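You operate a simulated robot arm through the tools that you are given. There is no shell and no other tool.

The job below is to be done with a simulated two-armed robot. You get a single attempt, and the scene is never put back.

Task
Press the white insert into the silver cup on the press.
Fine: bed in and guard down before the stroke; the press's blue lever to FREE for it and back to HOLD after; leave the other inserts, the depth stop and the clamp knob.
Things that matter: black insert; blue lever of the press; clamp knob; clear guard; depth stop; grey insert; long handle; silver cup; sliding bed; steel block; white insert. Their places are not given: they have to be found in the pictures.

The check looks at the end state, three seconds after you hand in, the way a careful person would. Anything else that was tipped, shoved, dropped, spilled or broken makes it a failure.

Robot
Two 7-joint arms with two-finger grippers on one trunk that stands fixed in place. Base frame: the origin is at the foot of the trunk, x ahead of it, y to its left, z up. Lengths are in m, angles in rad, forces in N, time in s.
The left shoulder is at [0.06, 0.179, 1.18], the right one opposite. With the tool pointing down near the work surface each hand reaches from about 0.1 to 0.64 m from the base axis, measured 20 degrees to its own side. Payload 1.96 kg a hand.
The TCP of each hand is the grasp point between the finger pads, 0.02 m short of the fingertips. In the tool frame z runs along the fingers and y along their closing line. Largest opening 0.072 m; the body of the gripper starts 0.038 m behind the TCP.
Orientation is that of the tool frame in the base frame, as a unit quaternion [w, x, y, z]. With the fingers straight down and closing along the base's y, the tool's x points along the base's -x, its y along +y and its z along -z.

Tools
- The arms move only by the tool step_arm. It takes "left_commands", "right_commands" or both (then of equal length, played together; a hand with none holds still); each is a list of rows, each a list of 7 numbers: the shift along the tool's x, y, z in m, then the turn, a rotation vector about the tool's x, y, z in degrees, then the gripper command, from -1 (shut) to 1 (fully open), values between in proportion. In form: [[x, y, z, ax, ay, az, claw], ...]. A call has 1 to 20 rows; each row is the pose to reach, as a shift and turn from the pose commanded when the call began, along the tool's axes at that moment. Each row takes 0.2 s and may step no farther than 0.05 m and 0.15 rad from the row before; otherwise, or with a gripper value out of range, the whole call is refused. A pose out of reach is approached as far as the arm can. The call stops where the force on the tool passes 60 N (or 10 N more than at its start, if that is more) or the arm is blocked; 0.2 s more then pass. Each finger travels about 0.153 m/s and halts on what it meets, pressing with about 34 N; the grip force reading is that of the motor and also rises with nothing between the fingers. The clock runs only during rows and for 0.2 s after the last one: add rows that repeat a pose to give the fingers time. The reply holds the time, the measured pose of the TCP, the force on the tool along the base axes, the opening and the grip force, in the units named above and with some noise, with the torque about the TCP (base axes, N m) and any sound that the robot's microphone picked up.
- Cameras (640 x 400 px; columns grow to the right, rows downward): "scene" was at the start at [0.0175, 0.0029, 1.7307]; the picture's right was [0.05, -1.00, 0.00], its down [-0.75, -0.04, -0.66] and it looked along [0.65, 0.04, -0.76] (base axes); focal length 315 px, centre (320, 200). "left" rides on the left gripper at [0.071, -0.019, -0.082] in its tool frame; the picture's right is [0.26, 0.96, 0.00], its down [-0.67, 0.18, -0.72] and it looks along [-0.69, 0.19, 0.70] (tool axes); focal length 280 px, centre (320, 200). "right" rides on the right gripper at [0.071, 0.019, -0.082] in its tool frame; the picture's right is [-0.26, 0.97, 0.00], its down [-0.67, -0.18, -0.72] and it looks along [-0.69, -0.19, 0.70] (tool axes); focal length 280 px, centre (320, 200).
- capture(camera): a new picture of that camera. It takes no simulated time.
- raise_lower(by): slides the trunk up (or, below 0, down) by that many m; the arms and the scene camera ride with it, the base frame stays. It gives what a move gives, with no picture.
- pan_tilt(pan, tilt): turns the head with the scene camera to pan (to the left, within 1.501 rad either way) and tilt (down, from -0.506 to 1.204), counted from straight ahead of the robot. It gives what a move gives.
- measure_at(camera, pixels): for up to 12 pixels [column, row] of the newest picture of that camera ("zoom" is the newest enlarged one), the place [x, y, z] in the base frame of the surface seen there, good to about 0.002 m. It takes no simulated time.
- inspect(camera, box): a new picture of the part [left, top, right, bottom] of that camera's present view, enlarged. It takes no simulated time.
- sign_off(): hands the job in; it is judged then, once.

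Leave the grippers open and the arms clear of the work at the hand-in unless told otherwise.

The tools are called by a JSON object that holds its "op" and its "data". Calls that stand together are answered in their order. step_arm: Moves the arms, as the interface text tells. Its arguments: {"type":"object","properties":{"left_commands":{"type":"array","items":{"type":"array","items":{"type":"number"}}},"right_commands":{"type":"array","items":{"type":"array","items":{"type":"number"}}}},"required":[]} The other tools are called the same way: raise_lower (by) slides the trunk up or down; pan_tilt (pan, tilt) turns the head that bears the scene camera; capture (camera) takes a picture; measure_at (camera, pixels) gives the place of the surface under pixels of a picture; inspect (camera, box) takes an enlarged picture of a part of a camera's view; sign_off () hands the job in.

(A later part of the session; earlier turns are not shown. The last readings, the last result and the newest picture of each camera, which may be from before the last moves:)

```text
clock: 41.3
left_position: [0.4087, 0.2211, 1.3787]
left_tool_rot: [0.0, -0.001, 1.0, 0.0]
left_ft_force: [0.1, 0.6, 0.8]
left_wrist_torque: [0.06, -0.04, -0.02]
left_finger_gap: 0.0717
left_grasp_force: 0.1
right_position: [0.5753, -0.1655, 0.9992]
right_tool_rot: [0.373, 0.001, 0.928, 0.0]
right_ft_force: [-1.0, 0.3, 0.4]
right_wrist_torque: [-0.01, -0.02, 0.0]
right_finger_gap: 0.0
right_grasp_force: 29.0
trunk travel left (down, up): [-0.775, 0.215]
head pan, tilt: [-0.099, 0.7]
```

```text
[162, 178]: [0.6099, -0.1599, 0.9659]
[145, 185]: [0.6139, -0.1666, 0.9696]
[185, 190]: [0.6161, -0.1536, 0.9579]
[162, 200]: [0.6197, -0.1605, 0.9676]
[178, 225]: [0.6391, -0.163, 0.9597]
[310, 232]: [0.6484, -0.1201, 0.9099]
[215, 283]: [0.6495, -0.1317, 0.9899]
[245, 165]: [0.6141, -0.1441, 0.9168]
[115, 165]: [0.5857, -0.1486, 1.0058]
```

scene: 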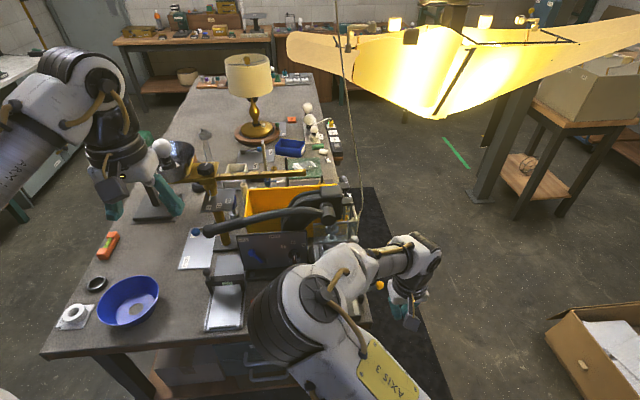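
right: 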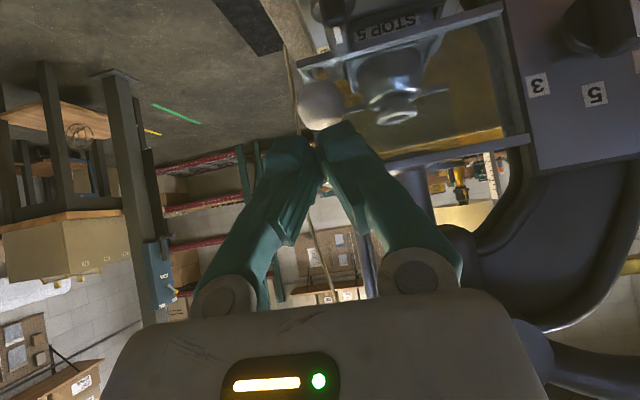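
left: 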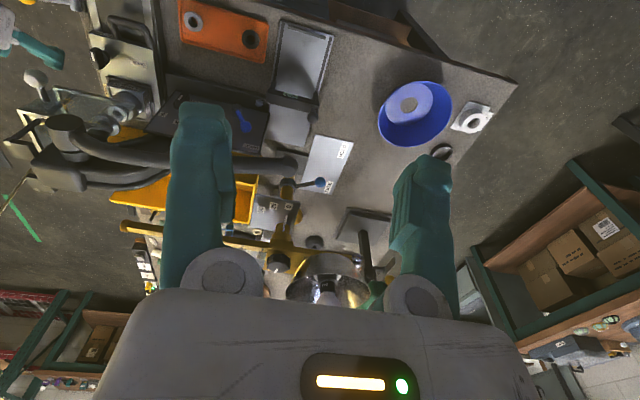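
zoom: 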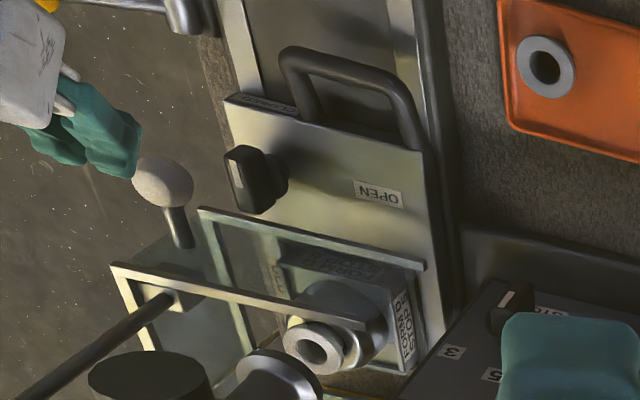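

The ball centre is about (0.616,-0.164,0.957). I'll touch its top with the closed tips and then push straight down in small steps until it seats.

{"op": "step_arm", "data": {"right_commands": [[-0.001, 0, 0.013, 0, 0, 0, -1], [-0.001, 0, 0.0255, 0, 0, 0, -1], [0.0032, 0, 0.0298, 0, 0, 0, -1], [0.0073, 0, 0.0341, 0, 0, 0, -1], [0.0115, 0, 0.0385, 0, 0, 0, -1], [0.0156, 0, 0.0428, 0, 0, 0, -1], [0.0198, 0, 0.0472, 0, 0, 0, -1]]}}

{"op": "capture", "data": {"camera": "right"}}

{"op": "inspect", "data": {"camera": "left", "box": [40, 0, 200, 130]}}

{"op": "measure_at", "data": {"camera": "zoom", "pixels": [[310, 232], [320, 225], [310, 215], [330, 235], [350, 240]]}}

```text
clock: 42.9
left_position: [0.4034, 0.2217, 1.3803]
left_tool_rot: [0.002, 0.0, 1.0, -0.001]
left_ft_force: [0.8, 0.0, -0.2]
left_wrist_torque: [-0.02, 0.0, -0.01]
left_finger_gap: 0.0721
left_grasp_force: 0.1
right_position: [0.5904, -0.1646, 0.9542]
right_tool_rot: [0.376, 0.0, 0.927, 0.001]
right_ft_force: [-12.0, 3.0, 19.7]
right_wrist_torque: [0.06, -0.24, 0.07]
right_finger_gap: 0.0061
right_grasp_force: 29.4
trunk travel left (down, up): [-0.775, 0.215]
head pan, tilt: [-0.099, 0.7]
```

```text
taken
```

right: 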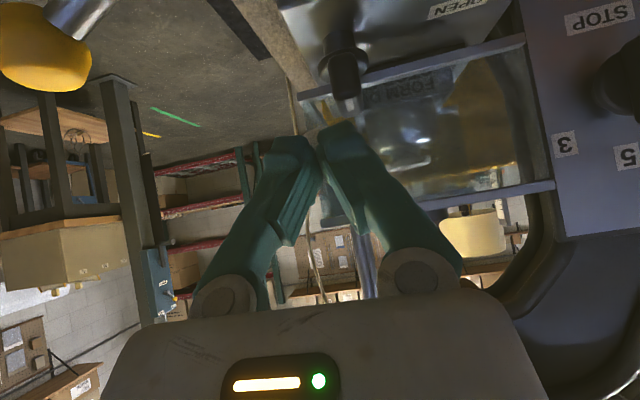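

```text
3.08 times, centred on (120, 65) of left
```

zoom: 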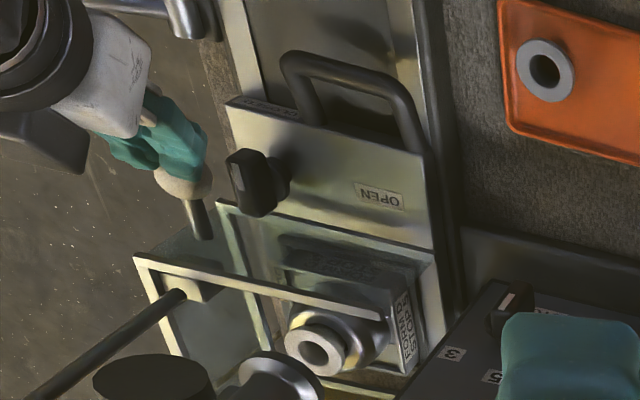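

```text
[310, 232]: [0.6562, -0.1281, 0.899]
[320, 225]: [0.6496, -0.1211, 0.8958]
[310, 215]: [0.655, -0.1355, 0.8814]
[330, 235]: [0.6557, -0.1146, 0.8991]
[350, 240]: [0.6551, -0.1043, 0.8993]
```

The guard moved down about 14 mm and force is building (z +20 N). I'll push a few more mm to see whether it has reached its stop.

{"op": "step_arm", "data": {"right_commands": [[0.0028, 0, 0.0029, 0, 0, 0, -1], [0.0055, 0, 0.0058, 0, 0, 0, -1], [0.0083, 0, 0.0087, 0, 0, 0, -1], [0.011, 0, 0.0116, 0, 0, 0, -1]]}}

{"op": "inspect", "data": {"camera": "left", "box": [40, 0, 200, 130]}}

{"op": "capture", "data": {"camera": "right"}}

```text
clock: 43.9
left_position: [0.4027, 0.2225, 1.3798]
left_tool_rot: [0.002, -0.001, 1.0, -0.001]
left_ft_force: [-0.7, 0.5, -0.6]
left_wrist_torque: [0.01, 0.0, 0.01]
left_finger_gap: 0.072
left_grasp_force: 0.1
right_position: [0.5907, -0.165, 0.9347]
right_tool_rot: [0.372, 0.001, 0.928, 0.0]
right_ft_force: [-34.1, 11.2, -4.2]
right_wrist_torque: [0.0, 0.11, 0.26]
right_finger_gap: 0.0061
right_grasp_force: 29.5
trunk travel left (down, up): [-0.775, 0.215]
head pan, tilt: [-0.099, 0.7]
```

```text
3.08 times, centred on (120, 65) of left
```

zoom: 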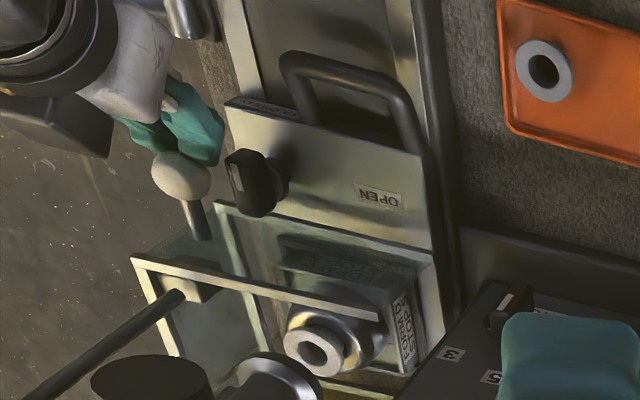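

```text
taken
```

right: 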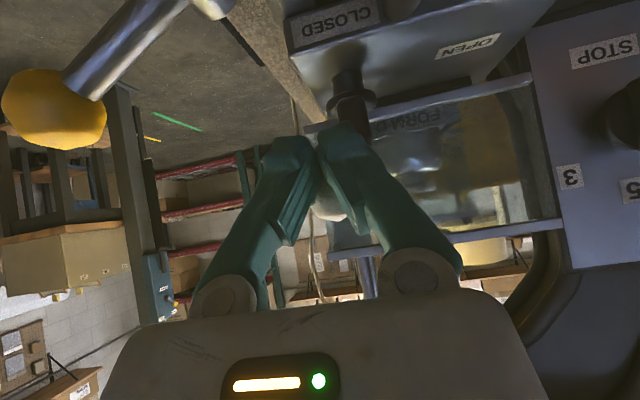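

The tips slipped off in front of the knob (x force -34 N), so I'll back off straight along the fingers and then check how far down the guard sits.

{"op": "step_arm", "data": {"right_commands": [[0, 0, -0.02, 0, 0, 0, -1], [0, 0, -0.05, 0, 0, 0, -1], [0, 0, -0.08, 0, 0, 0, -1], [0, 0, -0.11, 0, 0, 0, -1]]}}

{"op": "inspect", "data": {"camera": "left", "box": [40, 0, 200, 130]}}

{"op": "measure_at", "data": {"camera": "zoom", "pixels": [[180, 175], [300, 230], [400, 245], [240, 212], [255, 160], [270, 250], [180, 240], [375, 312], [230, 275], [440, 320]]}}

{"op": "capture", "data": {"camera": "right"}}

```text
clock: 44.9
left_position: [0.4087, 0.22, 1.3782]
left_tool_rot: [0.0, -0.001, 1.0, 0.0]
left_ft_force: [-0.9, 0.6, 0.3]
left_wrist_torque: [-0.01, -0.01, -0.02]
left_finger_gap: 0.0719
left_grasp_force: 0.0
right_position: [0.518, -0.1676, 1.0171]
right_tool_rot: [0.374, 0.001, 0.927, 0.001]
right_ft_force: [0.2, 0.4, -0.6]
right_wrist_torque: [0.02, -0.02, 0.02]
right_finger_gap: 0.0
right_grasp_force: 29.4
trunk travel left (down, up): [-0.775, 0.215]
head pan, tilt: [-0.099, 0.7]
```

```text
3.08 times, centred on (120, 65) of left
```

zoom: 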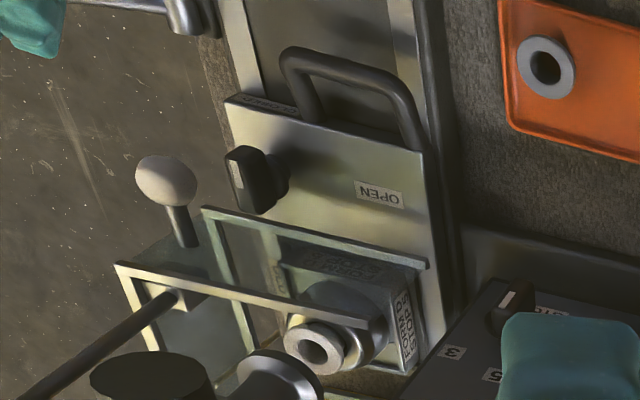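

```text
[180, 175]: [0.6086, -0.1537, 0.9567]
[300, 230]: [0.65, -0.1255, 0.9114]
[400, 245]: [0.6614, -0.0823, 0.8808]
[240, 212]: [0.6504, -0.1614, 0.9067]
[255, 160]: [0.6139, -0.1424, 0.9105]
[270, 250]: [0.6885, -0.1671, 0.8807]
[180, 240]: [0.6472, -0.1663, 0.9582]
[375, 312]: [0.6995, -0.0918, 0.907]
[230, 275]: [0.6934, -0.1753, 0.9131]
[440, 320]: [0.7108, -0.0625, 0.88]
```

```text
taken
```

right: 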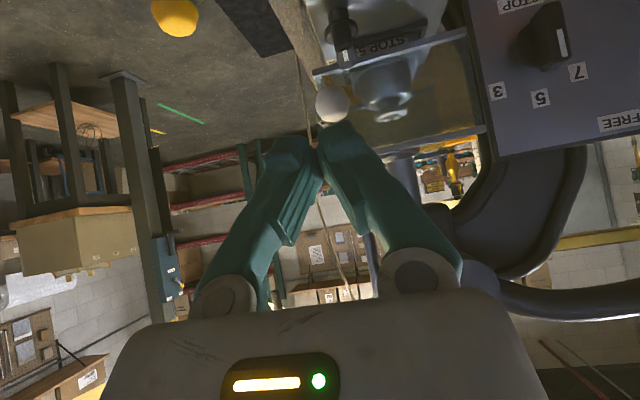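

The guard sprang back slightly after the push and now rests about 3 mm lower than before, which looks like it is resting at its lower stop. I'll check this from several views.

{"op": "inspect", "data": {"camera": "left", "box": [0, 20, 200, 200]}}

{"op": "inspect", "data": {"camera": "right", "box": [280, 20, 500, 200]}}

{"op": "inspect", "data": {"camera": "scene", "box": [310, 190, 380, 270]}}

```text
2.22 times, centred on (100, 110) of left
```

zoom: 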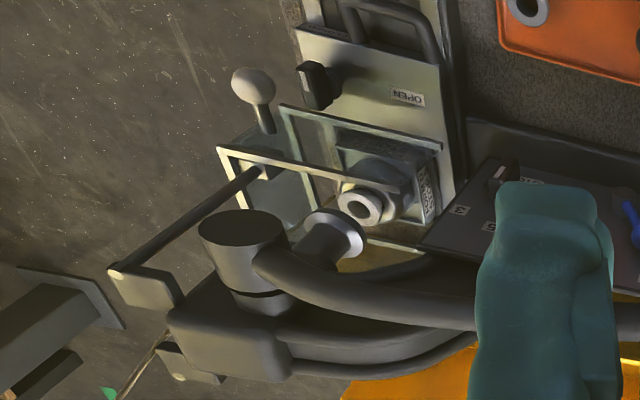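

```text
2.22 times, centred on (390, 110) of right
```

zoom: 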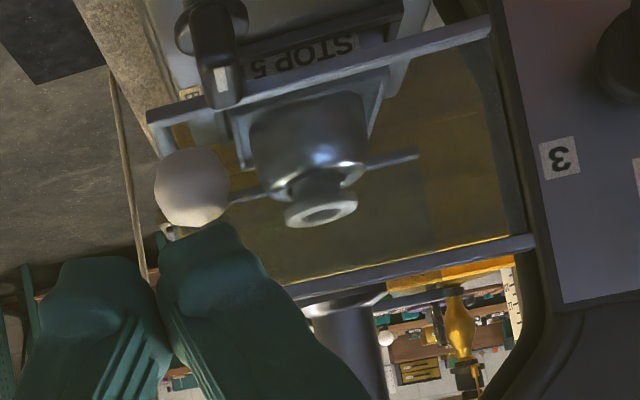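

```text
5.00 times, centred on (345, 230) of scene
```

zoom: 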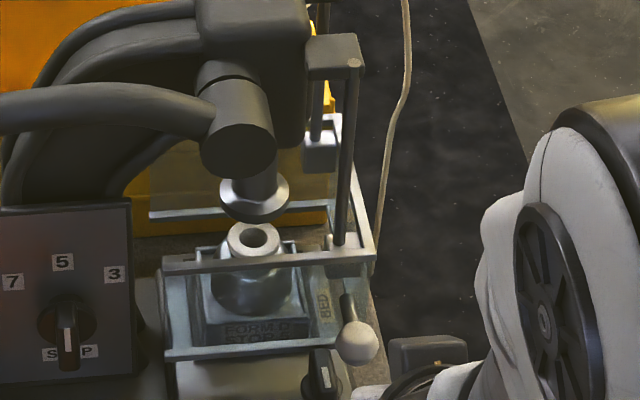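

The guard sits at the lower end of its rods with the cup behind it. Next comes the blue lever, which the left hand must reach from the front, under the long handle. I'll pull the right hand back and away, and bring the left hand down in front of the bench.

{"op": "step_arm", "data": {"right_commands": [[0.02, -0.01, -0.03, 0, 0, 0, -0.5], [0.04, -0.03, -0.06, 0, 0, 0, 0], [0.05, -0.06, -0.09, 0, 0, 0, 0.5], [0.05, -0.1, -0.11, 0, 0, 0, 1], [0.05, -0.14, -0.12, 0, 0, 0, 1], [0.05, -0.18, -0.12, 0, 0, 0, 1], [0.05, -0.18, -0.12, 0, 0, 0, 1], [0.05, -0.18, -0.12, 0, 0, 0, 1], [0.05, -0.18, -0.12, 0, 0, 0, 1]], "left_commands": [[0.02, -0.01, 0.03, 0, 0, 0, 1], [0.04, -0.02, 0.07, 0, 0, 0, 1], [0.05, -0.03, 0.11, 0, 0, 0, 1], [0.05, -0.04, 0.15, 0, -8, 0, 1], [0.05, -0.05, 0.19, 0, -16, 0, 1], [0.05, -0.06, 0.23, 0, -24, 0, 1], [0.05, -0.06, 0.27, 0, -32, 0, 1], [0.05, -0.06, 0.3, 0, -40, 0, 1], [0.05, -0.06, 0.32, 0, -45, 0, 1]]}}

{"op": "capture", "data": {"camera": "left"}}

{"op": "capture", "data": {"camera": "scene"}}

```text
clock: 46.9
left_position: [0.4227, 0.1508, 1.0467]
left_tool_rot: [0.382, -0.001, 0.924, -0.001]
left_ft_force: [-0.3, 0.0, -0.1]
left_wrist_torque: [0.0, -0.03, 0.01]
left_finger_gap: 0.0719
left_grasp_force: 0.1
left hand out of reach, approached as far as the arm can: row 7, 8, 9
right_position: [0.3995, -0.3481, 1.0671]
right_tool_rot: [0.373, 0.002, 0.928, -0.001]
right_ft_force: [0.1, -0.5, -0.2]
right_wrist_torque: [-0.01, 0.03, 0.0]
right_finger_gap: 0.0722
right_grasp_force: 0.1
trunk travel left (down, up): [-0.775, 0.215]
head pan, tilt: [-0.099, 0.7]
```

```text
taken
```

left: 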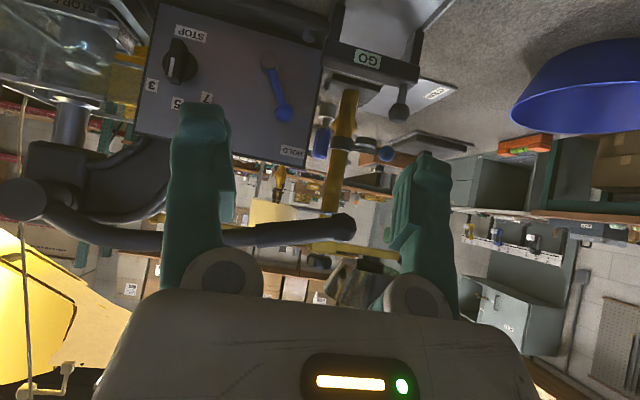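

```text
taken
```

scene: 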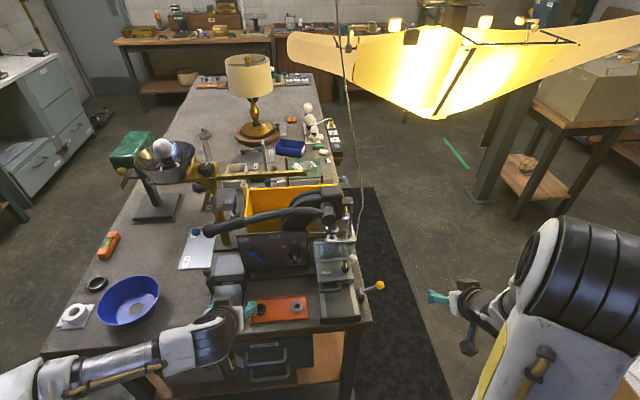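

I now see the lever level-on (upside down): ball at (284,114), pivot at (268,62), HOLD label at (293,152). I'll enlarge and measure these, plus the long handle.

{"op": "inspect", "data": {"camera": "left", "box": [130, 0, 330, 180]}}

{"op": "measure_at", "data": {"camera": "left", "pixels": [[284, 114], [283, 108], [268, 62], [273, 82], [293, 152], [180, 62], [310, 60], [345, 226], [300, 232], [250, 237], [100, 235], [25, 195]]}}

{"op": "inspect", "data": {"camera": "scene", "box": [190, 180, 350, 290]}}

```text
2.22 times, centred on (230, 90) of left
```

zoom: 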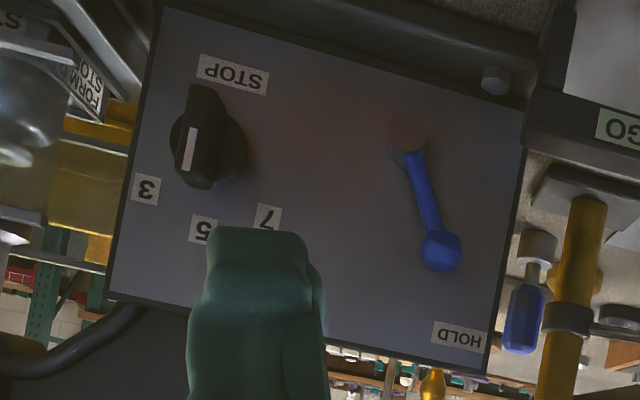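

```text
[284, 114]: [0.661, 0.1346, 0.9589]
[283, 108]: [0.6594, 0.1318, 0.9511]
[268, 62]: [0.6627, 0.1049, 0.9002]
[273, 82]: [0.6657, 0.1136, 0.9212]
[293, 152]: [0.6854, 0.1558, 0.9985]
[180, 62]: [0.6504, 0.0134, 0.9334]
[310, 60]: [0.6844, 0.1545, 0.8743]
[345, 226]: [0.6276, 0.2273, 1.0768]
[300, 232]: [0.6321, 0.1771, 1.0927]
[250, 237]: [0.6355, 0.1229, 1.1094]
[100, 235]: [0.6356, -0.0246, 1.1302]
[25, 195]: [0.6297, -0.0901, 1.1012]
```

```text
3.64 times, centred on (270, 235) of scene
```

zoom: 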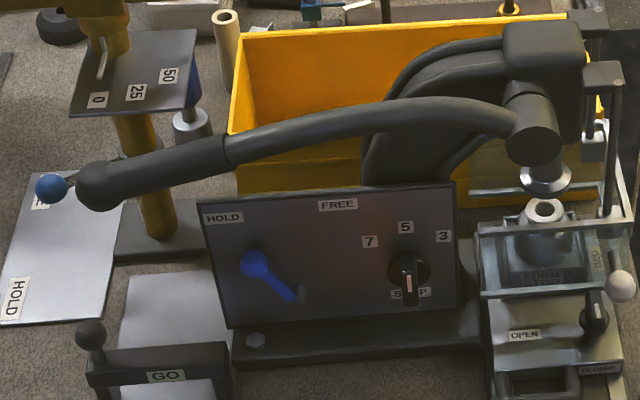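

I'll measure the FREE and HOLD labels in this newest scene zoom, plus the lever.

{"op": "measure_at", "data": {"camera": "zoom", "pixels": [[338, 205], [222, 218], [255, 262], [292, 297], [275, 280], [405, 227], [370, 242], [443, 237], [408, 290], [95, 190], [160, 165], [518, 125]]}}

```text
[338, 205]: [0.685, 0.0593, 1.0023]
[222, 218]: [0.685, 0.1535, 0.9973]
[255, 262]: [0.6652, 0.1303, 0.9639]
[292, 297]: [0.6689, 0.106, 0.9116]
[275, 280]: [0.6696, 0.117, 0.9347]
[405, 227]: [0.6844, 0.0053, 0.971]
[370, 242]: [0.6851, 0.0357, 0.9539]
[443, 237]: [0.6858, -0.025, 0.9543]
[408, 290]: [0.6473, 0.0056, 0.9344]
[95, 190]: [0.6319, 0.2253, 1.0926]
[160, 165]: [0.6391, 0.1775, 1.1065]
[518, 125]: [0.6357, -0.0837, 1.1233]
```

FREE is at y 0.059 and HOLD at y 0.154, symmetric about the pivot (y 0.106, z ≈ 0.90), so the ball moves from y ≈ 0.132 to ≈ 0.079. Before approaching I'll check the height of the GO gauge next to it.

{"op": "measure_at", "data": {"camera": "zoom", "pixels": [[90, 333], [165, 362], [215, 350], [100, 355], [225, 385], [165, 250], [50, 187], [210, 320]]}}

```text
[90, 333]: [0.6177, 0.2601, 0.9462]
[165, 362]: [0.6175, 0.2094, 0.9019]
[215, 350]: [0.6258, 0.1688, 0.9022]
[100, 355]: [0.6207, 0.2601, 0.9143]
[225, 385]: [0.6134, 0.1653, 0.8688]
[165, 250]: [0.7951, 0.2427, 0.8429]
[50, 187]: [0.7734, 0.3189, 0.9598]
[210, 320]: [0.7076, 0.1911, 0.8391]
```

The GO bar tops at z 0.902 and its ball at 0.95 (y 0.26), both clear of my path. I'll move the left hand to a standoff 5 cm short of the lever ball with the fingers half-open.

{"op": "step_arm", "data": {"left_commands": [[-0.022, -0.004, 0.035, 0, 0, 0, 0.1], [-0.044, -0.008, 0.07, 0, 0, 0, 0.1], [-0.066, -0.012, 0.105, 0, 0, 0, 0.1], [-0.088, -0.016, 0.14, 0, 0, 0, 0.1], [-0.11, -0.0188, 0.1746, 0, 0, 0, 0.1], [-0.11, -0.0188, 0.1746, 0, 0, 0, 0.1]]}}

{"op": "capture", "data": {"camera": "left"}}

{"op": "capture", "data": {"camera": "scene"}}

```text
clock: 48.3
left_position: [0.6224, 0.135, 1.0038]
left_tool_rot: [0.384, 0.0, 0.924, -0.001]
left_ft_force: [-0.4, 0.2, 0.6]
left_wrist_torque: [-0.04, 0.0, 0.01]
left_finger_gap: 0.0395
left_grasp_force: 0.0
right_position: [0.3992, -0.3464, 1.0663]
right_tool_rot: [0.373, 0.001, 0.928, 0.0]
right_ft_force: [0.4, 0.1, 0.4]
right_wrist_torque: [0.03, -0.01, 0.01]
right_finger_gap: 0.0719
right_grasp_force: 0.0
trunk travel left (down, up): [-0.775, 0.215]
head pan, tilt: [-0.099, 0.7]
```

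```text
taken
```

left: 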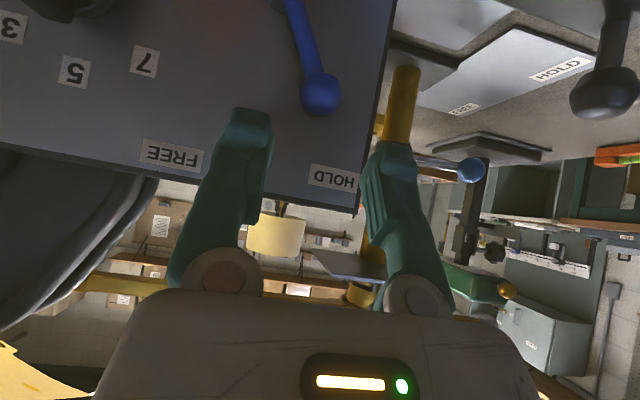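

```text
taken
```

scene: 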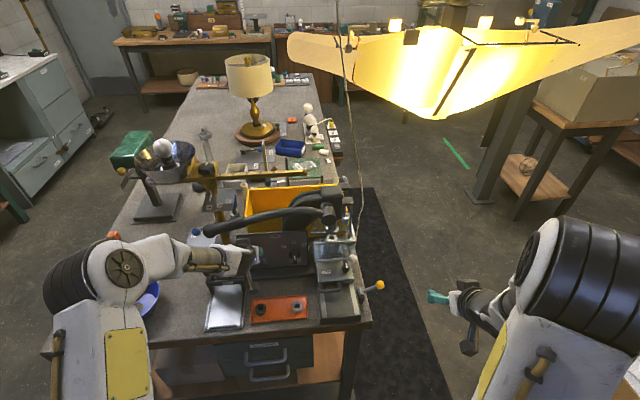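

The ball is at (320,95), right between the fingers. I'll measure it once from here.

{"op": "measure_at", "data": {"camera": "left", "pixels": [[320, 95], [320, 88], [320, 105], [308, 95], [332, 95], [309, 55], [300, 20]]}}

```text
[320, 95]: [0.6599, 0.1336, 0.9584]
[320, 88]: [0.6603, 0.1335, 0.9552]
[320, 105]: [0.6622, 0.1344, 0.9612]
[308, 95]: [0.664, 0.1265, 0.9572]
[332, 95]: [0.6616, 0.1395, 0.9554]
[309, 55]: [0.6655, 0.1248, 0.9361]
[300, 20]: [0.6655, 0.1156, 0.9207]
```

The ball centre is about (0.669,0.133,0.955). I'll slide in the last 54 mm, narrow the fingers loosely around the ball, then look.

{"op": "step_arm", "data": {"left_commands": [[0, 0.001, 0.02, 0, 0, 0, 0.1], [0.001, 0.001, 0.04, 0, 0, 0, 0.1], [0.001, 0.001, 0.0535, 0, 0, 0, 0.1], [0.001, 0.001, 0.0535, 0, 0, 0, -0.28], [0.001, 0.001, 0.0535, 0, 0, 0, -0.28]]}}

{"op": "capture", "data": {"camera": "left"}}

```text
clock: 49.5
left_position: [0.6594, 0.135, 0.963]
left_tool_rot: [0.383, -0.001, 0.924, 0.0]
left_ft_force: [1.3, -0.8, -0.6]
left_wrist_torque: [-0.02, -0.01, 0.03]
left_finger_gap: 0.026
left_grasp_force: 0.1
right_position: [0.4, -0.348, 1.0659]
right_tool_rot: [0.373, 0.002, 0.928, 0.0]
right_ft_force: [0.7, -0.4, 0.1]
right_wrist_torque: [-0.01, 0.02, -0.01]
right_finger_gap: 0.0719
right_grasp_force: 0.1
trunk travel left (down, up): [-0.775, 0.215]
head pan, tilt: [-0.099, 0.7]
```

```text
taken
```

left: 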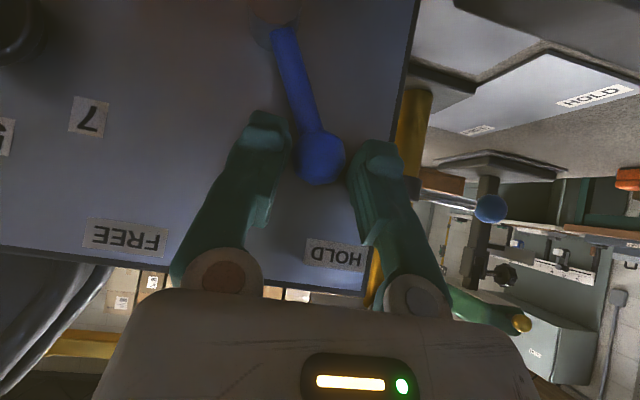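

The ball is loosely straddled. I'll sweep it to the right (−y) along its arc toward FREE.

{"op": "step_arm", "data": {"left_commands": [[-0.002, -0.01, -0.002, 0, 0, 0, -0.28], [-0.005, -0.02, -0.005, 0, 0, 0, -0.28], [-0.007, -0.03, -0.007, 0, 0, 0, -0.28], [-0.006, -0.04, -0.006, 0, 0, 0, -0.28], [-0.003, -0.05, -0.003, 0, 0, 0, -0.28], [0, -0.058, 0, 0, 0, 0, -0.28]]}}

{"op": "capture", "data": {"camera": "left"}}

```text
clock: 50.9
left_position: [0.6583, 0.0767, 0.963]
left_tool_rot: [0.382, -0.001, 0.924, 0.0]
left_ft_force: [0.1, 0.4, 0.5]
left_wrist_torque: [0.01, 0.0, -0.03]
left_finger_gap: 0.026
left_grasp_force: 0.1
right_position: [0.3995, -0.3474, 1.0668]
right_tool_rot: [0.373, 0.001, 0.928, 0.001]
right_ft_force: [0.3, 0.2, -0.2]
right_wrist_torque: [-0.02, -0.01, 0.02]
right_finger_gap: 0.072
right_grasp_force: 0.0
trunk travel left (down, up): [-0.775, 0.215]
head pan, tilt: [-0.099, 0.7]
```

```text
taken
```

left: 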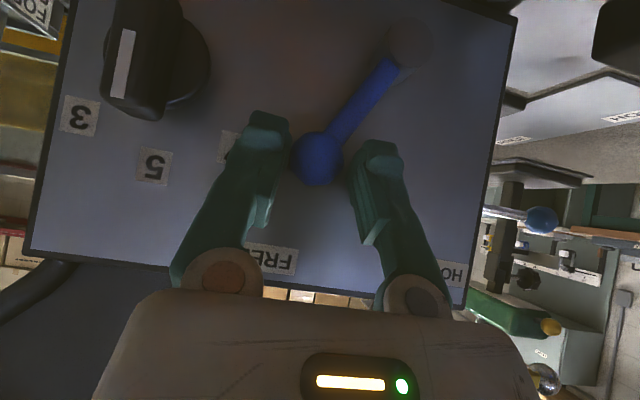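

The lever followed to y ≈ 0.078, pointing at FREE. I'll push a few mm more to find the end of its travel.

{"op": "step_arm", "data": {"left_commands": [[0.001, -0.004, 0.001, 0, 0, 0, -0.28], [0.003, -0.008, 0.003, 0, 0, 0, -0.28], [0.004, -0.011, 0.004, 0, 0, 0, -0.28]]}}

{"op": "capture", "data": {"camera": "left"}}

{"op": "measure_at", "data": {"camera": "left", "pixels": [[318, 160], [406, 45], [370, 95], [275, 260]]}}

```text
clock: 51.7
left_position: [0.6596, 0.0686, 0.9574]
left_tool_rot: [0.384, -0.003, 0.923, 0.002]
left_ft_force: [0.0, 13.1, 4.2]
left_wrist_torque: [0.13, -0.09, 0.16]
left_finger_gap: 0.0336
left_grasp_force: 5.1
right_position: [0.3994, -0.345, 1.0686]
right_tool_rot: [0.374, 0.0, 0.927, 0.0]
right_ft_force: [0.1, 0.8, 0.5]
right_wrist_torque: [0.04, -0.03, 0.0]
right_finger_gap: 0.072
right_grasp_force: 0.1
trunk travel left (down, up): [-0.775, 0.215]
head pan, tilt: [-0.099, 0.7]
```

```text
taken
```

left: 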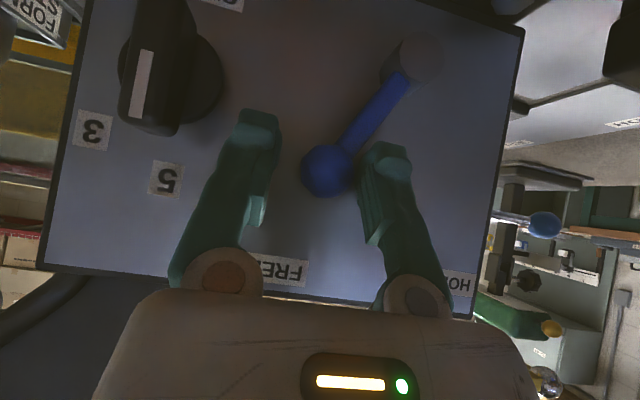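

```text
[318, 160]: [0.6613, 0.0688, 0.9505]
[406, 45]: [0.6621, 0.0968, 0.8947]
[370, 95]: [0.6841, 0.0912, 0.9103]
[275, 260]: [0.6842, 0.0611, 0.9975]
```

13 N against the stop, so the lever is at FREE. I'll open a little, ease off, and withdraw along the fingers. I'll also raise the hand's view to look at the long handle.

{"op": "step_arm", "data": {"left_commands": [[0, 0.006, 0, 0, 0, 0, 0.1], [0, 0.006, -0.005, 0, 0, 0, 0.1], [0, 0.006, -0.03, 0, 0, 0, 0.1], [0, 0.006, -0.06, 0, 0, 0, 0.1], [0.015, 0.006, -0.1, 0, 0, 0, 0.3], [0.03, 0.006, -0.135, 0, 0, 0, 0.6], [0.045, 0.006, -0.17, 0, 0, 0, 1]]}}

{"op": "capture", "data": {"camera": "left"}}

{"op": "inspect", "data": {"camera": "scene", "box": [190, 180, 370, 290]}}

```text
clock: 53.3
left_position: [0.5057, 0.0718, 1.047]
left_tool_rot: [0.383, -0.001, 0.924, 0.0]
left_ft_force: [0.0, 1.7, -0.5]
left_wrist_torque: [0.0, -0.02, 0.02]
left_finger_gap: 0.0719
left_grasp_force: 0.0
right_position: [0.3983, -0.3474, 1.0669]
right_tool_rot: [0.374, 0.001, 0.927, 0.0]
right_ft_force: [0.3, 0.4, -0.2]
right_wrist_torque: [-0.01, -0.01, -0.02]
right_finger_gap: 0.0719
right_grasp_force: 0.1
trunk travel left (down, up): [-0.775, 0.215]
head pan, tilt: [-0.099, 0.7]
```

```text
taken
```

left: 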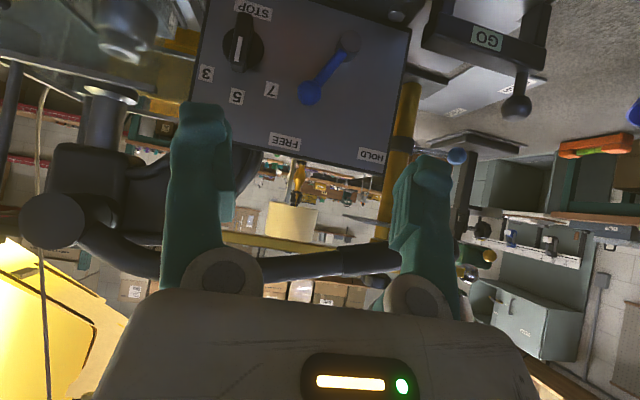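

```text
3.56 times, centred on (280, 235) of scene
```

zoom: 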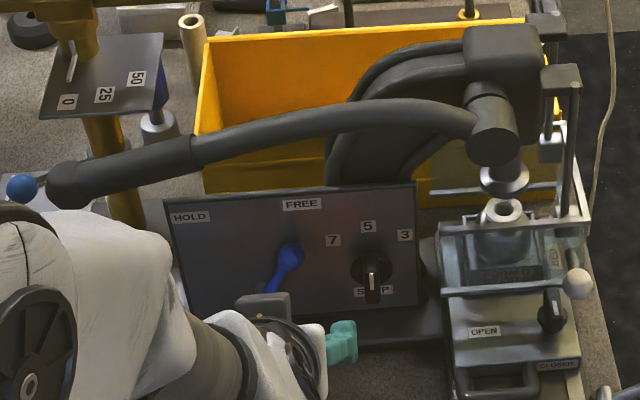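

The lever points at FREE and the guard is still down. Next I'll swing the long handle. I'll bring the left hand back and up to z ≈ 1.16 at y ≈ 0.18, with the fingers closed and pointing nearly forward, so they can press on top of the handle grip.

{"op": "step_arm", "data": {"left_commands": [[-0.0127, 0.0216, -0.0184, 0, -6, 0, 0.5], [-0.0254, 0.0432, -0.0368, 0, -12, 0, 0], [-0.0382, 0.0648, -0.0551, 0, -18, 0, -0.5], [-0.0509, 0.0864, -0.0735, 0, -24, 0, -1], [-0.0636, 0.108, -0.0919, 0, -30, 0, -1], [-0.0636, 0.108, -0.0919, 0, -30, 0, -1]]}}

{"op": "capture", "data": {"camera": "left"}}

{"op": "inspect", "data": {"camera": "scene", "box": [180, 170, 370, 300]}}

```text
clock: 54.7
left_position: [0.4883, 0.18, 1.1573]
left_tool_rot: [0.61, -0.001, 0.793, 0.0]
left_ft_force: [-0.2, -1.2, 1.0]
left_wrist_torque: [0.0, 0.01, -0.02]
left_finger_gap: 0.0001
left_grasp_force: 29.9
right_position: [0.3997, -0.3465, 1.0671]
right_tool_rot: [0.373, 0.0, 0.928, 0.001]
right_ft_force: [0.5, 0.9, 0.0]
right_wrist_torque: [0.02, 0.03, 0.03]
right_finger_gap: 0.0721
right_grasp_force: 0.1
trunk travel left (down, up): [-0.775, 0.215]
head pan, tilt: [-0.099, 0.7]
```

```text
taken
```

left: 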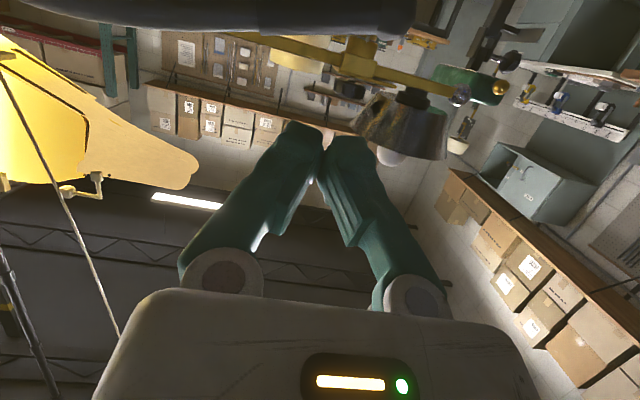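

```text
3.08 times, centred on (275, 235) of scene
```

zoom: 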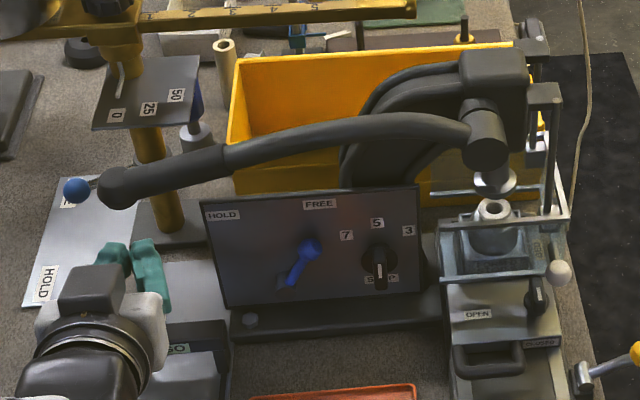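

I'll measure the handle grip in this zoom before moving over it.

{"op": "measure_at", "data": {"camera": "zoom", "pixels": [[200, 150], [200, 160], [200, 172], [150, 165], [150, 178], [150, 190], [112, 188], [260, 140], [350, 118], [132, 80], [150, 135]]}}

```text
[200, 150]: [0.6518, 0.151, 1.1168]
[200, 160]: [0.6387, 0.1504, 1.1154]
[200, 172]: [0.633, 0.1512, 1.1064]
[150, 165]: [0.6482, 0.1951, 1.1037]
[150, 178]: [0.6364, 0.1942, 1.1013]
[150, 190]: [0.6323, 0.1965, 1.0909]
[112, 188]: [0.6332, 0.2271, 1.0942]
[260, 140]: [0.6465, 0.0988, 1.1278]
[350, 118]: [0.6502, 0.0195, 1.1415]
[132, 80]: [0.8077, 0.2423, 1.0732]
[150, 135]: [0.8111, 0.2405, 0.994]
```

The grip's top is at z ≈ 1.108 for y ≈ 0.185, centred near x 0.648. I'll move the closed fingers forward above it and down to about 1 cm over it.

{"op": "step_arm", "data": {"left_commands": [[-0.0102, 0.002, 0.0387, 0, 0, 0, -1], [-0.0205, 0.004, 0.0774, 0, 0, 0, -1], [-0.0307, 0.005, 0.116, 0, 0, 0, -1], [-0.0409, 0.005, 0.1547, 0, 0, 0, -1], [-0.0264, 0.005, 0.1586, 0, 0, 0, -1], [-0.0119, 0.005, 0.1624, 0, 0, 0, -1]]}}

{"op": "capture", "data": {"camera": "left"}}

{"op": "inspect", "data": {"camera": "scene", "box": [180, 170, 370, 300]}}

```text
clock: 56.1
left_position: [0.6463, 0.1853, 1.1254]
left_tool_rot: [0.609, 0.0, 0.793, 0.0]
left_ft_force: [0.2, -0.3, -0.7]
left_wrist_torque: [0.01, 0.0, -0.01]
left_finger_gap: 0.0
left_grasp_force: 29.7
right_position: [0.4005, -0.3479, 1.0651]
right_tool_rot: [0.374, 0.002, 0.927, 0.0]
right_ft_force: [-0.6, 0.2, 0.1]
right_wrist_torque: [-0.01, 0.03, -0.01]
right_finger_gap: 0.0719
right_grasp_force: 0.2
trunk travel left (down, up): [-0.775, 0.215]
head pan, tilt: [-0.099, 0.7]
```

```text
taken
```

left: 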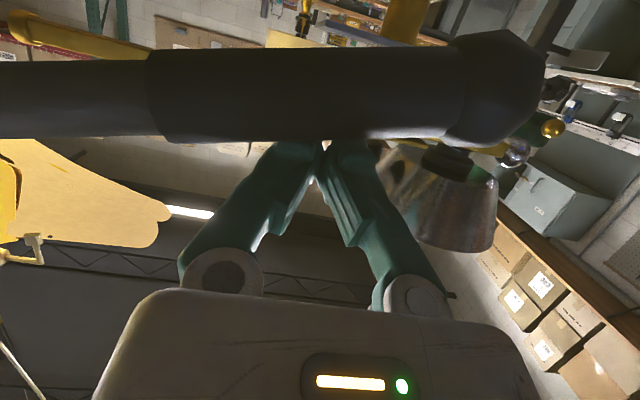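

```text
3.08 times, centred on (275, 235) of scene
```

zoom: 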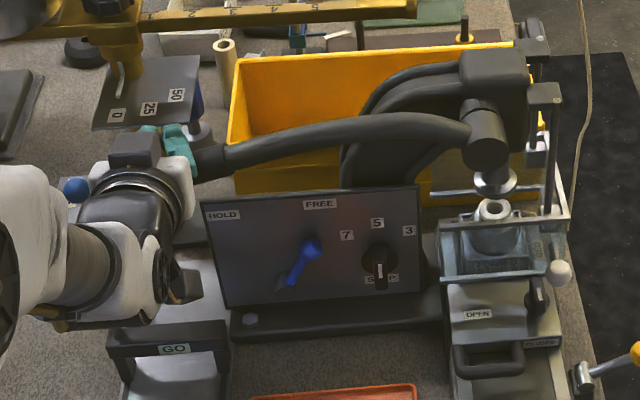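

The fingers hover over the grip. I'll press straight down 4 cm in small steps and watch force and ram.

{"op": "step_arm", "data": {"left_commands": [[0.0097, 0, 0.0026, 0, 0, 0, -1], [0.0174, 0, 0.0046, 0, 0, 0, -1], [0.0251, 0, 0.0066, 0, 0, 0, -1], [0.0329, 0, 0.0087, 0, 0, 0, -1], [0.0387, 0, 0.0102, 0, 0, 0, -1]]}}

{"op": "inspect", "data": {"camera": "scene", "box": [180, 170, 370, 300]}}

```text
clock: 56.9
left_position: [0.652, 0.1856, 1.1185]
left_tool_rot: [0.623, -0.003, 0.782, 0.001]
left_ft_force: [-6.1, 0.1, 17.7]
left_wrist_torque: [-0.33, 0.13, -0.17]
left_finger_gap: 0.0
left_grasp_force: 29.3
right_position: [0.3998, -0.3469, 1.065]
right_tool_rot: [0.373, 0.001, 0.928, 0.001]
right_ft_force: [0.3, -1.1, -0.4]
right_wrist_torque: [-0.05, -0.01, -0.02]
right_finger_gap: 0.0718
right_grasp_force: 0.0
trunk travel left (down, up): [-0.775, 0.215]
head pan, tilt: [-0.099, 0.7]
stopped in row 3 (left hand): the force on the tool passed its limit at 68 N (the readings are from after the stop); the commanded pose is now the measured one
```

```text
3.08 times, centred on (275, 235) of scene
```

zoom: 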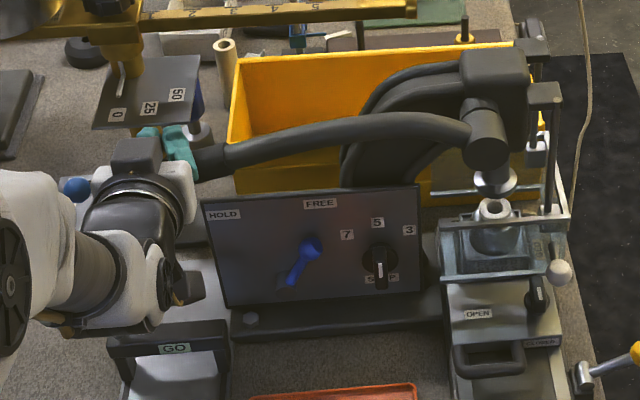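

The press stopped at 68 N after only a few mm. That may just be a bump from moving too fast onto a stiff handle. I'll press again very slowly (1.5 mm per row) and watch.

{"op": "step_arm", "data": {"left_commands": [[0.0015, 0, 0.0004, 0, 0, 0, -1], [0.0029, 0, 0.0008, 0, 0, 0, -1], [0.0044, 0, 0.0012, 0, 0, 0, -1], [0.0058, 0, 0.0015, 0, 0, 0, -1], [0.0073, 0, 0.0019, 0, 0, 0, -1], [0.0087, 0, 0.0023, 0, 0, 0, -1], [0.0102, 0, 0.0027, 0, 0, 0, -1], [0.0116, 0, 0.0031, 0, 0, 0, -1], [0.0131, 0, 0.0035, 0, 0, 0, -1], [0.0145, 0, 0.0038, 0, 0, 0, -1]]}}

{"op": "capture", "data": {"camera": "left"}}

{"op": "inspect", "data": {"camera": "scene", "box": [180, 170, 370, 300]}}

```text
clock: 58.4
left_position: [0.6549, 0.1859, 1.1179]
left_tool_rot: [0.634, -0.002, 0.773, 0.001]
left_ft_force: [-1.5, 2.7, 16.0]
left_wrist_torque: [-0.31, 0.05, -0.07]
left_finger_gap: 0.0
left_grasp_force: 29.7
right_position: [0.3976, -0.3465, 1.0657]
right_tool_rot: [0.374, 0.001, 0.927, 0.0]
right_ft_force: [-0.3, 0.2, -0.8]
right_wrist_torque: [0.01, -0.01, 0.01]
right_finger_gap: 0.0719
right_grasp_force: 0.1
trunk travel left (down, up): [-0.775, 0.215]
head pan, tilt: [-0.099, 0.7]
stopped in row 7 (left hand): the force on the tool passed its limit at 61 N (the readings are from after the stop); the commanded pose is now the measured one
```

```text
taken
```

left: 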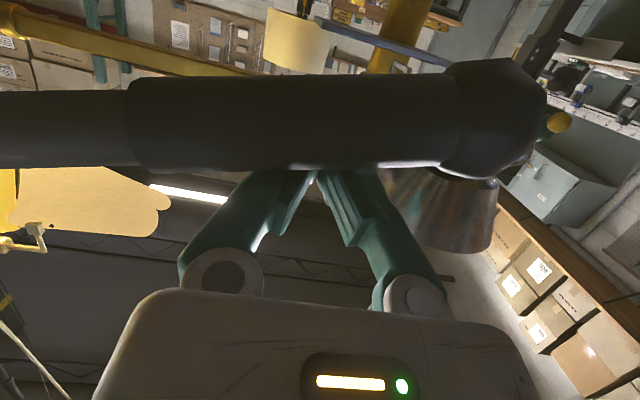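

```text
3.08 times, centred on (275, 235) of scene
```

zoom: 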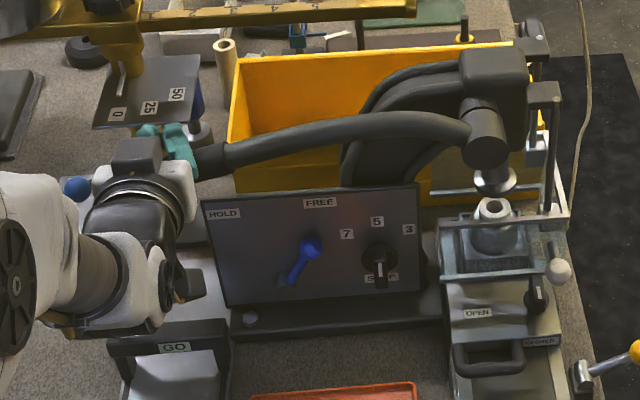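

The handle did not move at 61 N, so the press is still blocked. I think the guard is the cause: when I withdrew, the fingertips had pinched the knob and dragged the guard back up about 1 cm, so it is not fully down. I'll lift the left hand off the handle and bring the right hand back with closed fingers tilted 60°, to press the knob down from above with the side of one finger.

{"op": "step_arm", "data": {"left_commands": [[-0.01, 0, -0.002, 0, 0, 0, -1], [-0.025, 0, -0.005, 0, 0, 0, -1], [-0.04, 0, -0.01, 0, 0, 0, -1], [-0.04, 0, -0.01, 0, 0, 0, -1], [-0.04, 0, -0.01, 0, 0, 0, -1]], "right_commands": [[-0.0131, 0.036, 0.0153, 0, -4, 0, 0.5], [-0.0261, 0.072, 0.0306, 0, -8, 0, 0], [-0.0392, 0.108, 0.0458, 0, -12, 0, -0.5], [-0.0522, 0.144, 0.0611, 0, -16, 0, -1], [-0.0653, 0.18, 0.0764, 0, -16, 0, -1]]}}

{"op": "capture", "data": {"camera": "right"}}

{"op": "inspect", "data": {"camera": "scene", "box": [290, 180, 390, 290]}}

{"op": "measure_at", "data": {"camera": "zoom", "pixels": [[405, 318], [405, 310], [250, 325], [250, 268], [250, 250], [340, 305]]}}

```text
clock: 59.6
left_position: [0.6534, 0.1871, 1.1553]
left_tool_rot: [0.63, -0.004, 0.777, 0.002]
left_ft_force: [0.3, 0.7, -0.6]
left_wrist_torque: [0.0, -0.01, 0.03]
left_finger_gap: 0.0
left_grasp_force: 29.8
right_position: [0.5002, -0.1658, 1.0539]
right_tool_rot: [0.499, 0.001, 0.866, -0.001]
right_ft_force: [0.2, -0.1, 0.8]
right_wrist_torque: [-0.03, 0.07, -0.01]
right_finger_gap: 0.0001
right_grasp_force: 29.4
trunk travel left (down, up): [-0.775, 0.215]
head pan, tilt: [-0.099, 0.7]
```

```text
taken
```

right: 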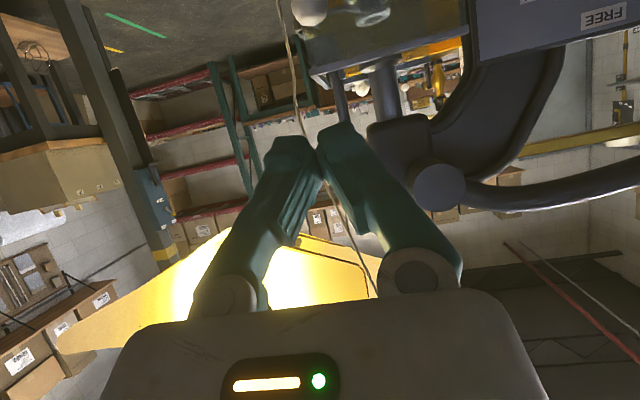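

```text
3.64 times, centred on (340, 235) of scene
```

zoom: 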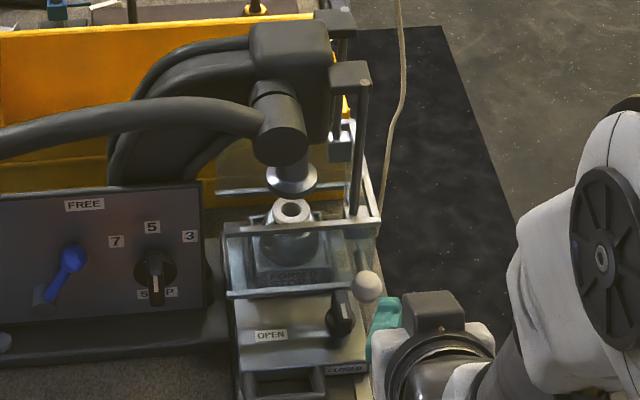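

```text
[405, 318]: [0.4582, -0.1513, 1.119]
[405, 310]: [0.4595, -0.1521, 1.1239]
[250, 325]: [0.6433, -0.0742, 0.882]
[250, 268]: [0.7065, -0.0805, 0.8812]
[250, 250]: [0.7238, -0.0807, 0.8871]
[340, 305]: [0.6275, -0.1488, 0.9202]
```

The knob is at (367,287) in this zoom. I'll measure it and the guard bars.

{"op": "measure_at", "data": {"camera": "zoom", "pixels": [[367, 287], [367, 277], [355, 287], [379, 287], [290, 292], [290, 226], [362, 262], [372, 226]]}}

```text
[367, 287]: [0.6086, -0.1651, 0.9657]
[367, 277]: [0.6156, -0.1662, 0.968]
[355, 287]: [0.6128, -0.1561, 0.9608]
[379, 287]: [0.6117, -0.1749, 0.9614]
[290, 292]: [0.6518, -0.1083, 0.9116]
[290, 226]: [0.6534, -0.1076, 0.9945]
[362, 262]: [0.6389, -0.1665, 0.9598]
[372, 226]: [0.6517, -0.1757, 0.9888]
```

The ball centre is about (0.6165,-0.165,0.957). I'll move the closed fingers to 3 cm above it, offset slightly to the right so only one finger meets the ball.

{"op": "step_arm", "data": {"right_commands": [[-0.0055, -0.001, 0.0315, 0, 0, 0, -1], [-0.011, -0.002, 0.063, 0, 0, 0, -1], [-0.0164, -0.003, 0.0945, 0, 0, 0, -1], [-0.0219, -0.0045, 0.126, 0, 0, 0, -1], [-0.0219, -0.0045, 0.126, 0, 0, 0, -1]]}}

{"op": "capture", "data": {"camera": "right"}}

{"op": "inspect", "data": {"camera": "scene", "box": [290, 180, 390, 290]}}

```text
clock: 60.8
left_position: [0.6528, 0.1853, 1.1568]
left_tool_rot: [0.631, -0.002, 0.775, 0.001]
left_ft_force: [-0.1, 0.1, -0.1]
left_wrist_torque: [0.02, -0.04, 0.02]
left_finger_gap: 0.0
left_grasp_force: 29.2
right_position: [0.6197, -0.1726, 1.0123]
right_tool_rot: [0.5, 0.001, 0.866, 0.0]
right_ft_force: [0.1, 0.5, -0.1]
right_wrist_torque: [-0.01, -0.04, 0.02]
right_finger_gap: 0.0001
right_grasp_force: 29.8
trunk travel left (down, up): [-0.775, 0.215]
head pan, tilt: [-0.099, 0.7]
```

```text
taken
```

right: 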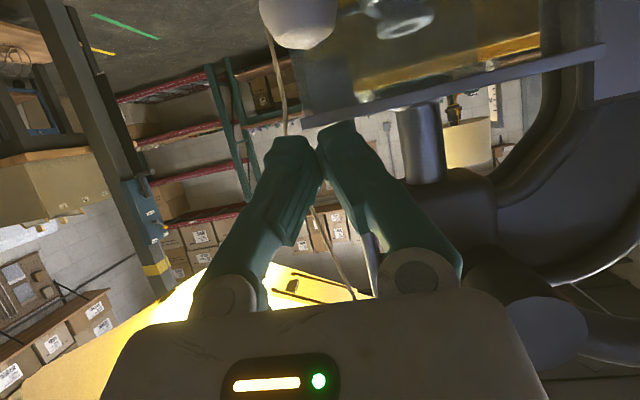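

```text
3.64 times, centred on (340, 235) of scene
```

zoom: 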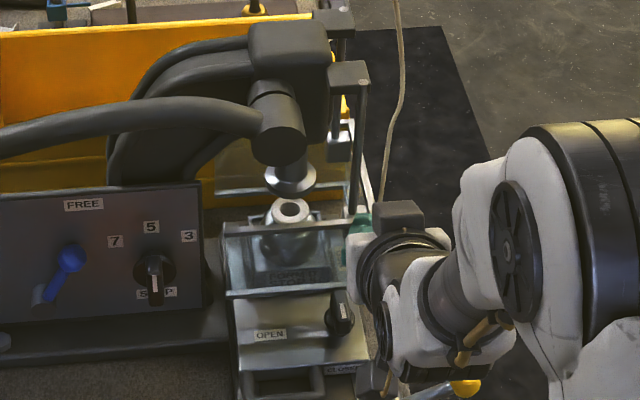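

The fingers are above the ball, with one finger over it. I'll press straight down slowly; it will stop by force at the guard's real stop.

{"op": "step_arm", "data": {"right_commands": [[0.0104, 0, 0.006, 0, 0, 0, -1], [0.0208, 0, 0.012, 0, 0, 0, -1], [0.026, 0, 0.015, 0, 0, 0, -1], [0.0294, 0, 0.017, 0, 0, 0, -1], [0.0329, 0, 0.019, 0, 0, 0, -1], [0.0364, 0, 0.021, 0, 0, 0, -1], [0.0398, 0, 0.023, 0, 0, 0, -1], [0.0433, 0, 0.025, 0, 0, 0, -1]]}}

{"op": "inspect", "data": {"camera": "scene", "box": [290, 180, 390, 290]}}

{"op": "measure_at", "data": {"camera": "zoom", "pixels": [[290, 295], [290, 298], [290, 302], [290, 306], [290, 232], [290, 236], [290, 240]]}}

```text
clock: 62.6
left_position: [0.6533, 0.1854, 1.1574]
left_tool_rot: [0.63, -0.003, 0.777, 0.002]
left_ft_force: [0.0, -0.2, 0.3]
left_wrist_torque: [-0.01, 0.02, 0.01]
left_finger_gap: 0.0001
left_grasp_force: 30.3
right_position: [0.6216, -0.1722, 0.9668]
right_tool_rot: [0.503, 0.001, 0.864, 0.0]
right_ft_force: [5.9, -2.3, 18.2]
right_wrist_torque: [0.06, -0.15, -0.01]
right_finger_gap: 0.0003
right_grasp_force: 29.4
trunk travel left (down, up): [-0.775, 0.215]
head pan, tilt: [-0.099, 0.7]
```

```text
3.64 times, centred on (340, 235) of scene
```

zoom: 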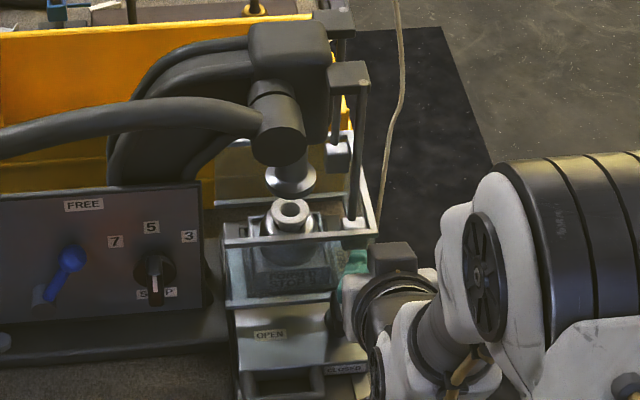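

```text
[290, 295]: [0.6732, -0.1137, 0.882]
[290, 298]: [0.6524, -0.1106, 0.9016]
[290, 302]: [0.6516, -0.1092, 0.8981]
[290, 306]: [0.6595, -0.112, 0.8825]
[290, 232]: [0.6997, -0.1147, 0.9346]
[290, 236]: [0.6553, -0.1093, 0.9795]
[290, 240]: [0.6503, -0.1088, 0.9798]
```

The guard is now about 14 mm lower (bars at z ≈ 0.90 and 0.98) with 18 N on the finger. I'll press another few mm to confirm a hard stop.

{"op": "step_arm", "data": {"right_commands": [[0.0026, 0, 0.0015, 0, 0, 0, -1], [0.0052, 0, 0.003, 0, 0, 0, -1], [0.0069, 0, 0.004, 0, 0, 0, -1]]}}

{"op": "inspect", "data": {"camera": "scene", "box": [290, 180, 390, 290]}}

{"op": "measure_at", "data": {"camera": "zoom", "pixels": [[290, 298], [290, 300], [290, 302], [290, 236], [290, 238], [290, 240], [355, 205], [355, 222]]}}

```text
clock: 63.5
left_position: [0.6549, 0.1862, 1.1537]
left_tool_rot: [0.629, -0.003, 0.777, 0.001]
left_ft_force: [0.7, 0.2, -0.3]
left_wrist_torque: [-0.02, 0.0, 0.0]
left_finger_gap: 0.0002
left_grasp_force: 29.1
right_position: [0.6261, -0.1727, 0.9618]
right_tool_rot: [0.51, 0.002, 0.86, -0.001]
right_ft_force: [-0.6, 0.0, 13.0]
right_wrist_torque: [0.13, -0.3, -0.01]
right_finger_gap: 0.0001
right_grasp_force: 29.3
trunk travel left (down, up): [-0.775, 0.215]
head pan, tilt: [-0.099, 0.7]
stopped in row 3 (right hand): the force on the tool passed its limit at 60 N (the readings are from after the stop); the commanded pose is now the measured one
```

```text
3.64 times, centred on (340, 235) of scene
```

zoom: 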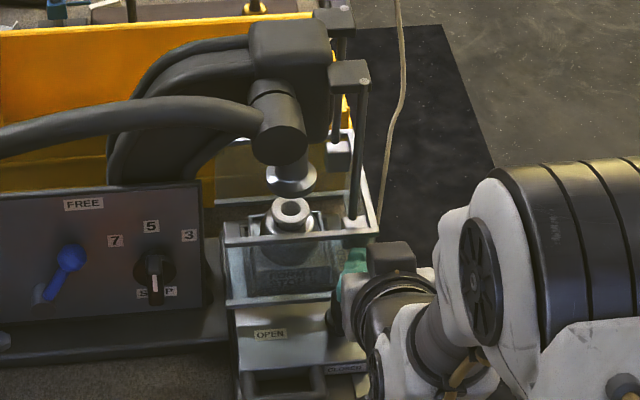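

```text
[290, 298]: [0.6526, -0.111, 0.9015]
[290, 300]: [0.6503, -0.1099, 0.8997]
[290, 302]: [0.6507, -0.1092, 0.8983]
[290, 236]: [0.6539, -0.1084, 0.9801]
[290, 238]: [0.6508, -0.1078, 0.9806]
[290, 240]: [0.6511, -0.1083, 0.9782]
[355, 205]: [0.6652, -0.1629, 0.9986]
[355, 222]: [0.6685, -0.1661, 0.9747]
```

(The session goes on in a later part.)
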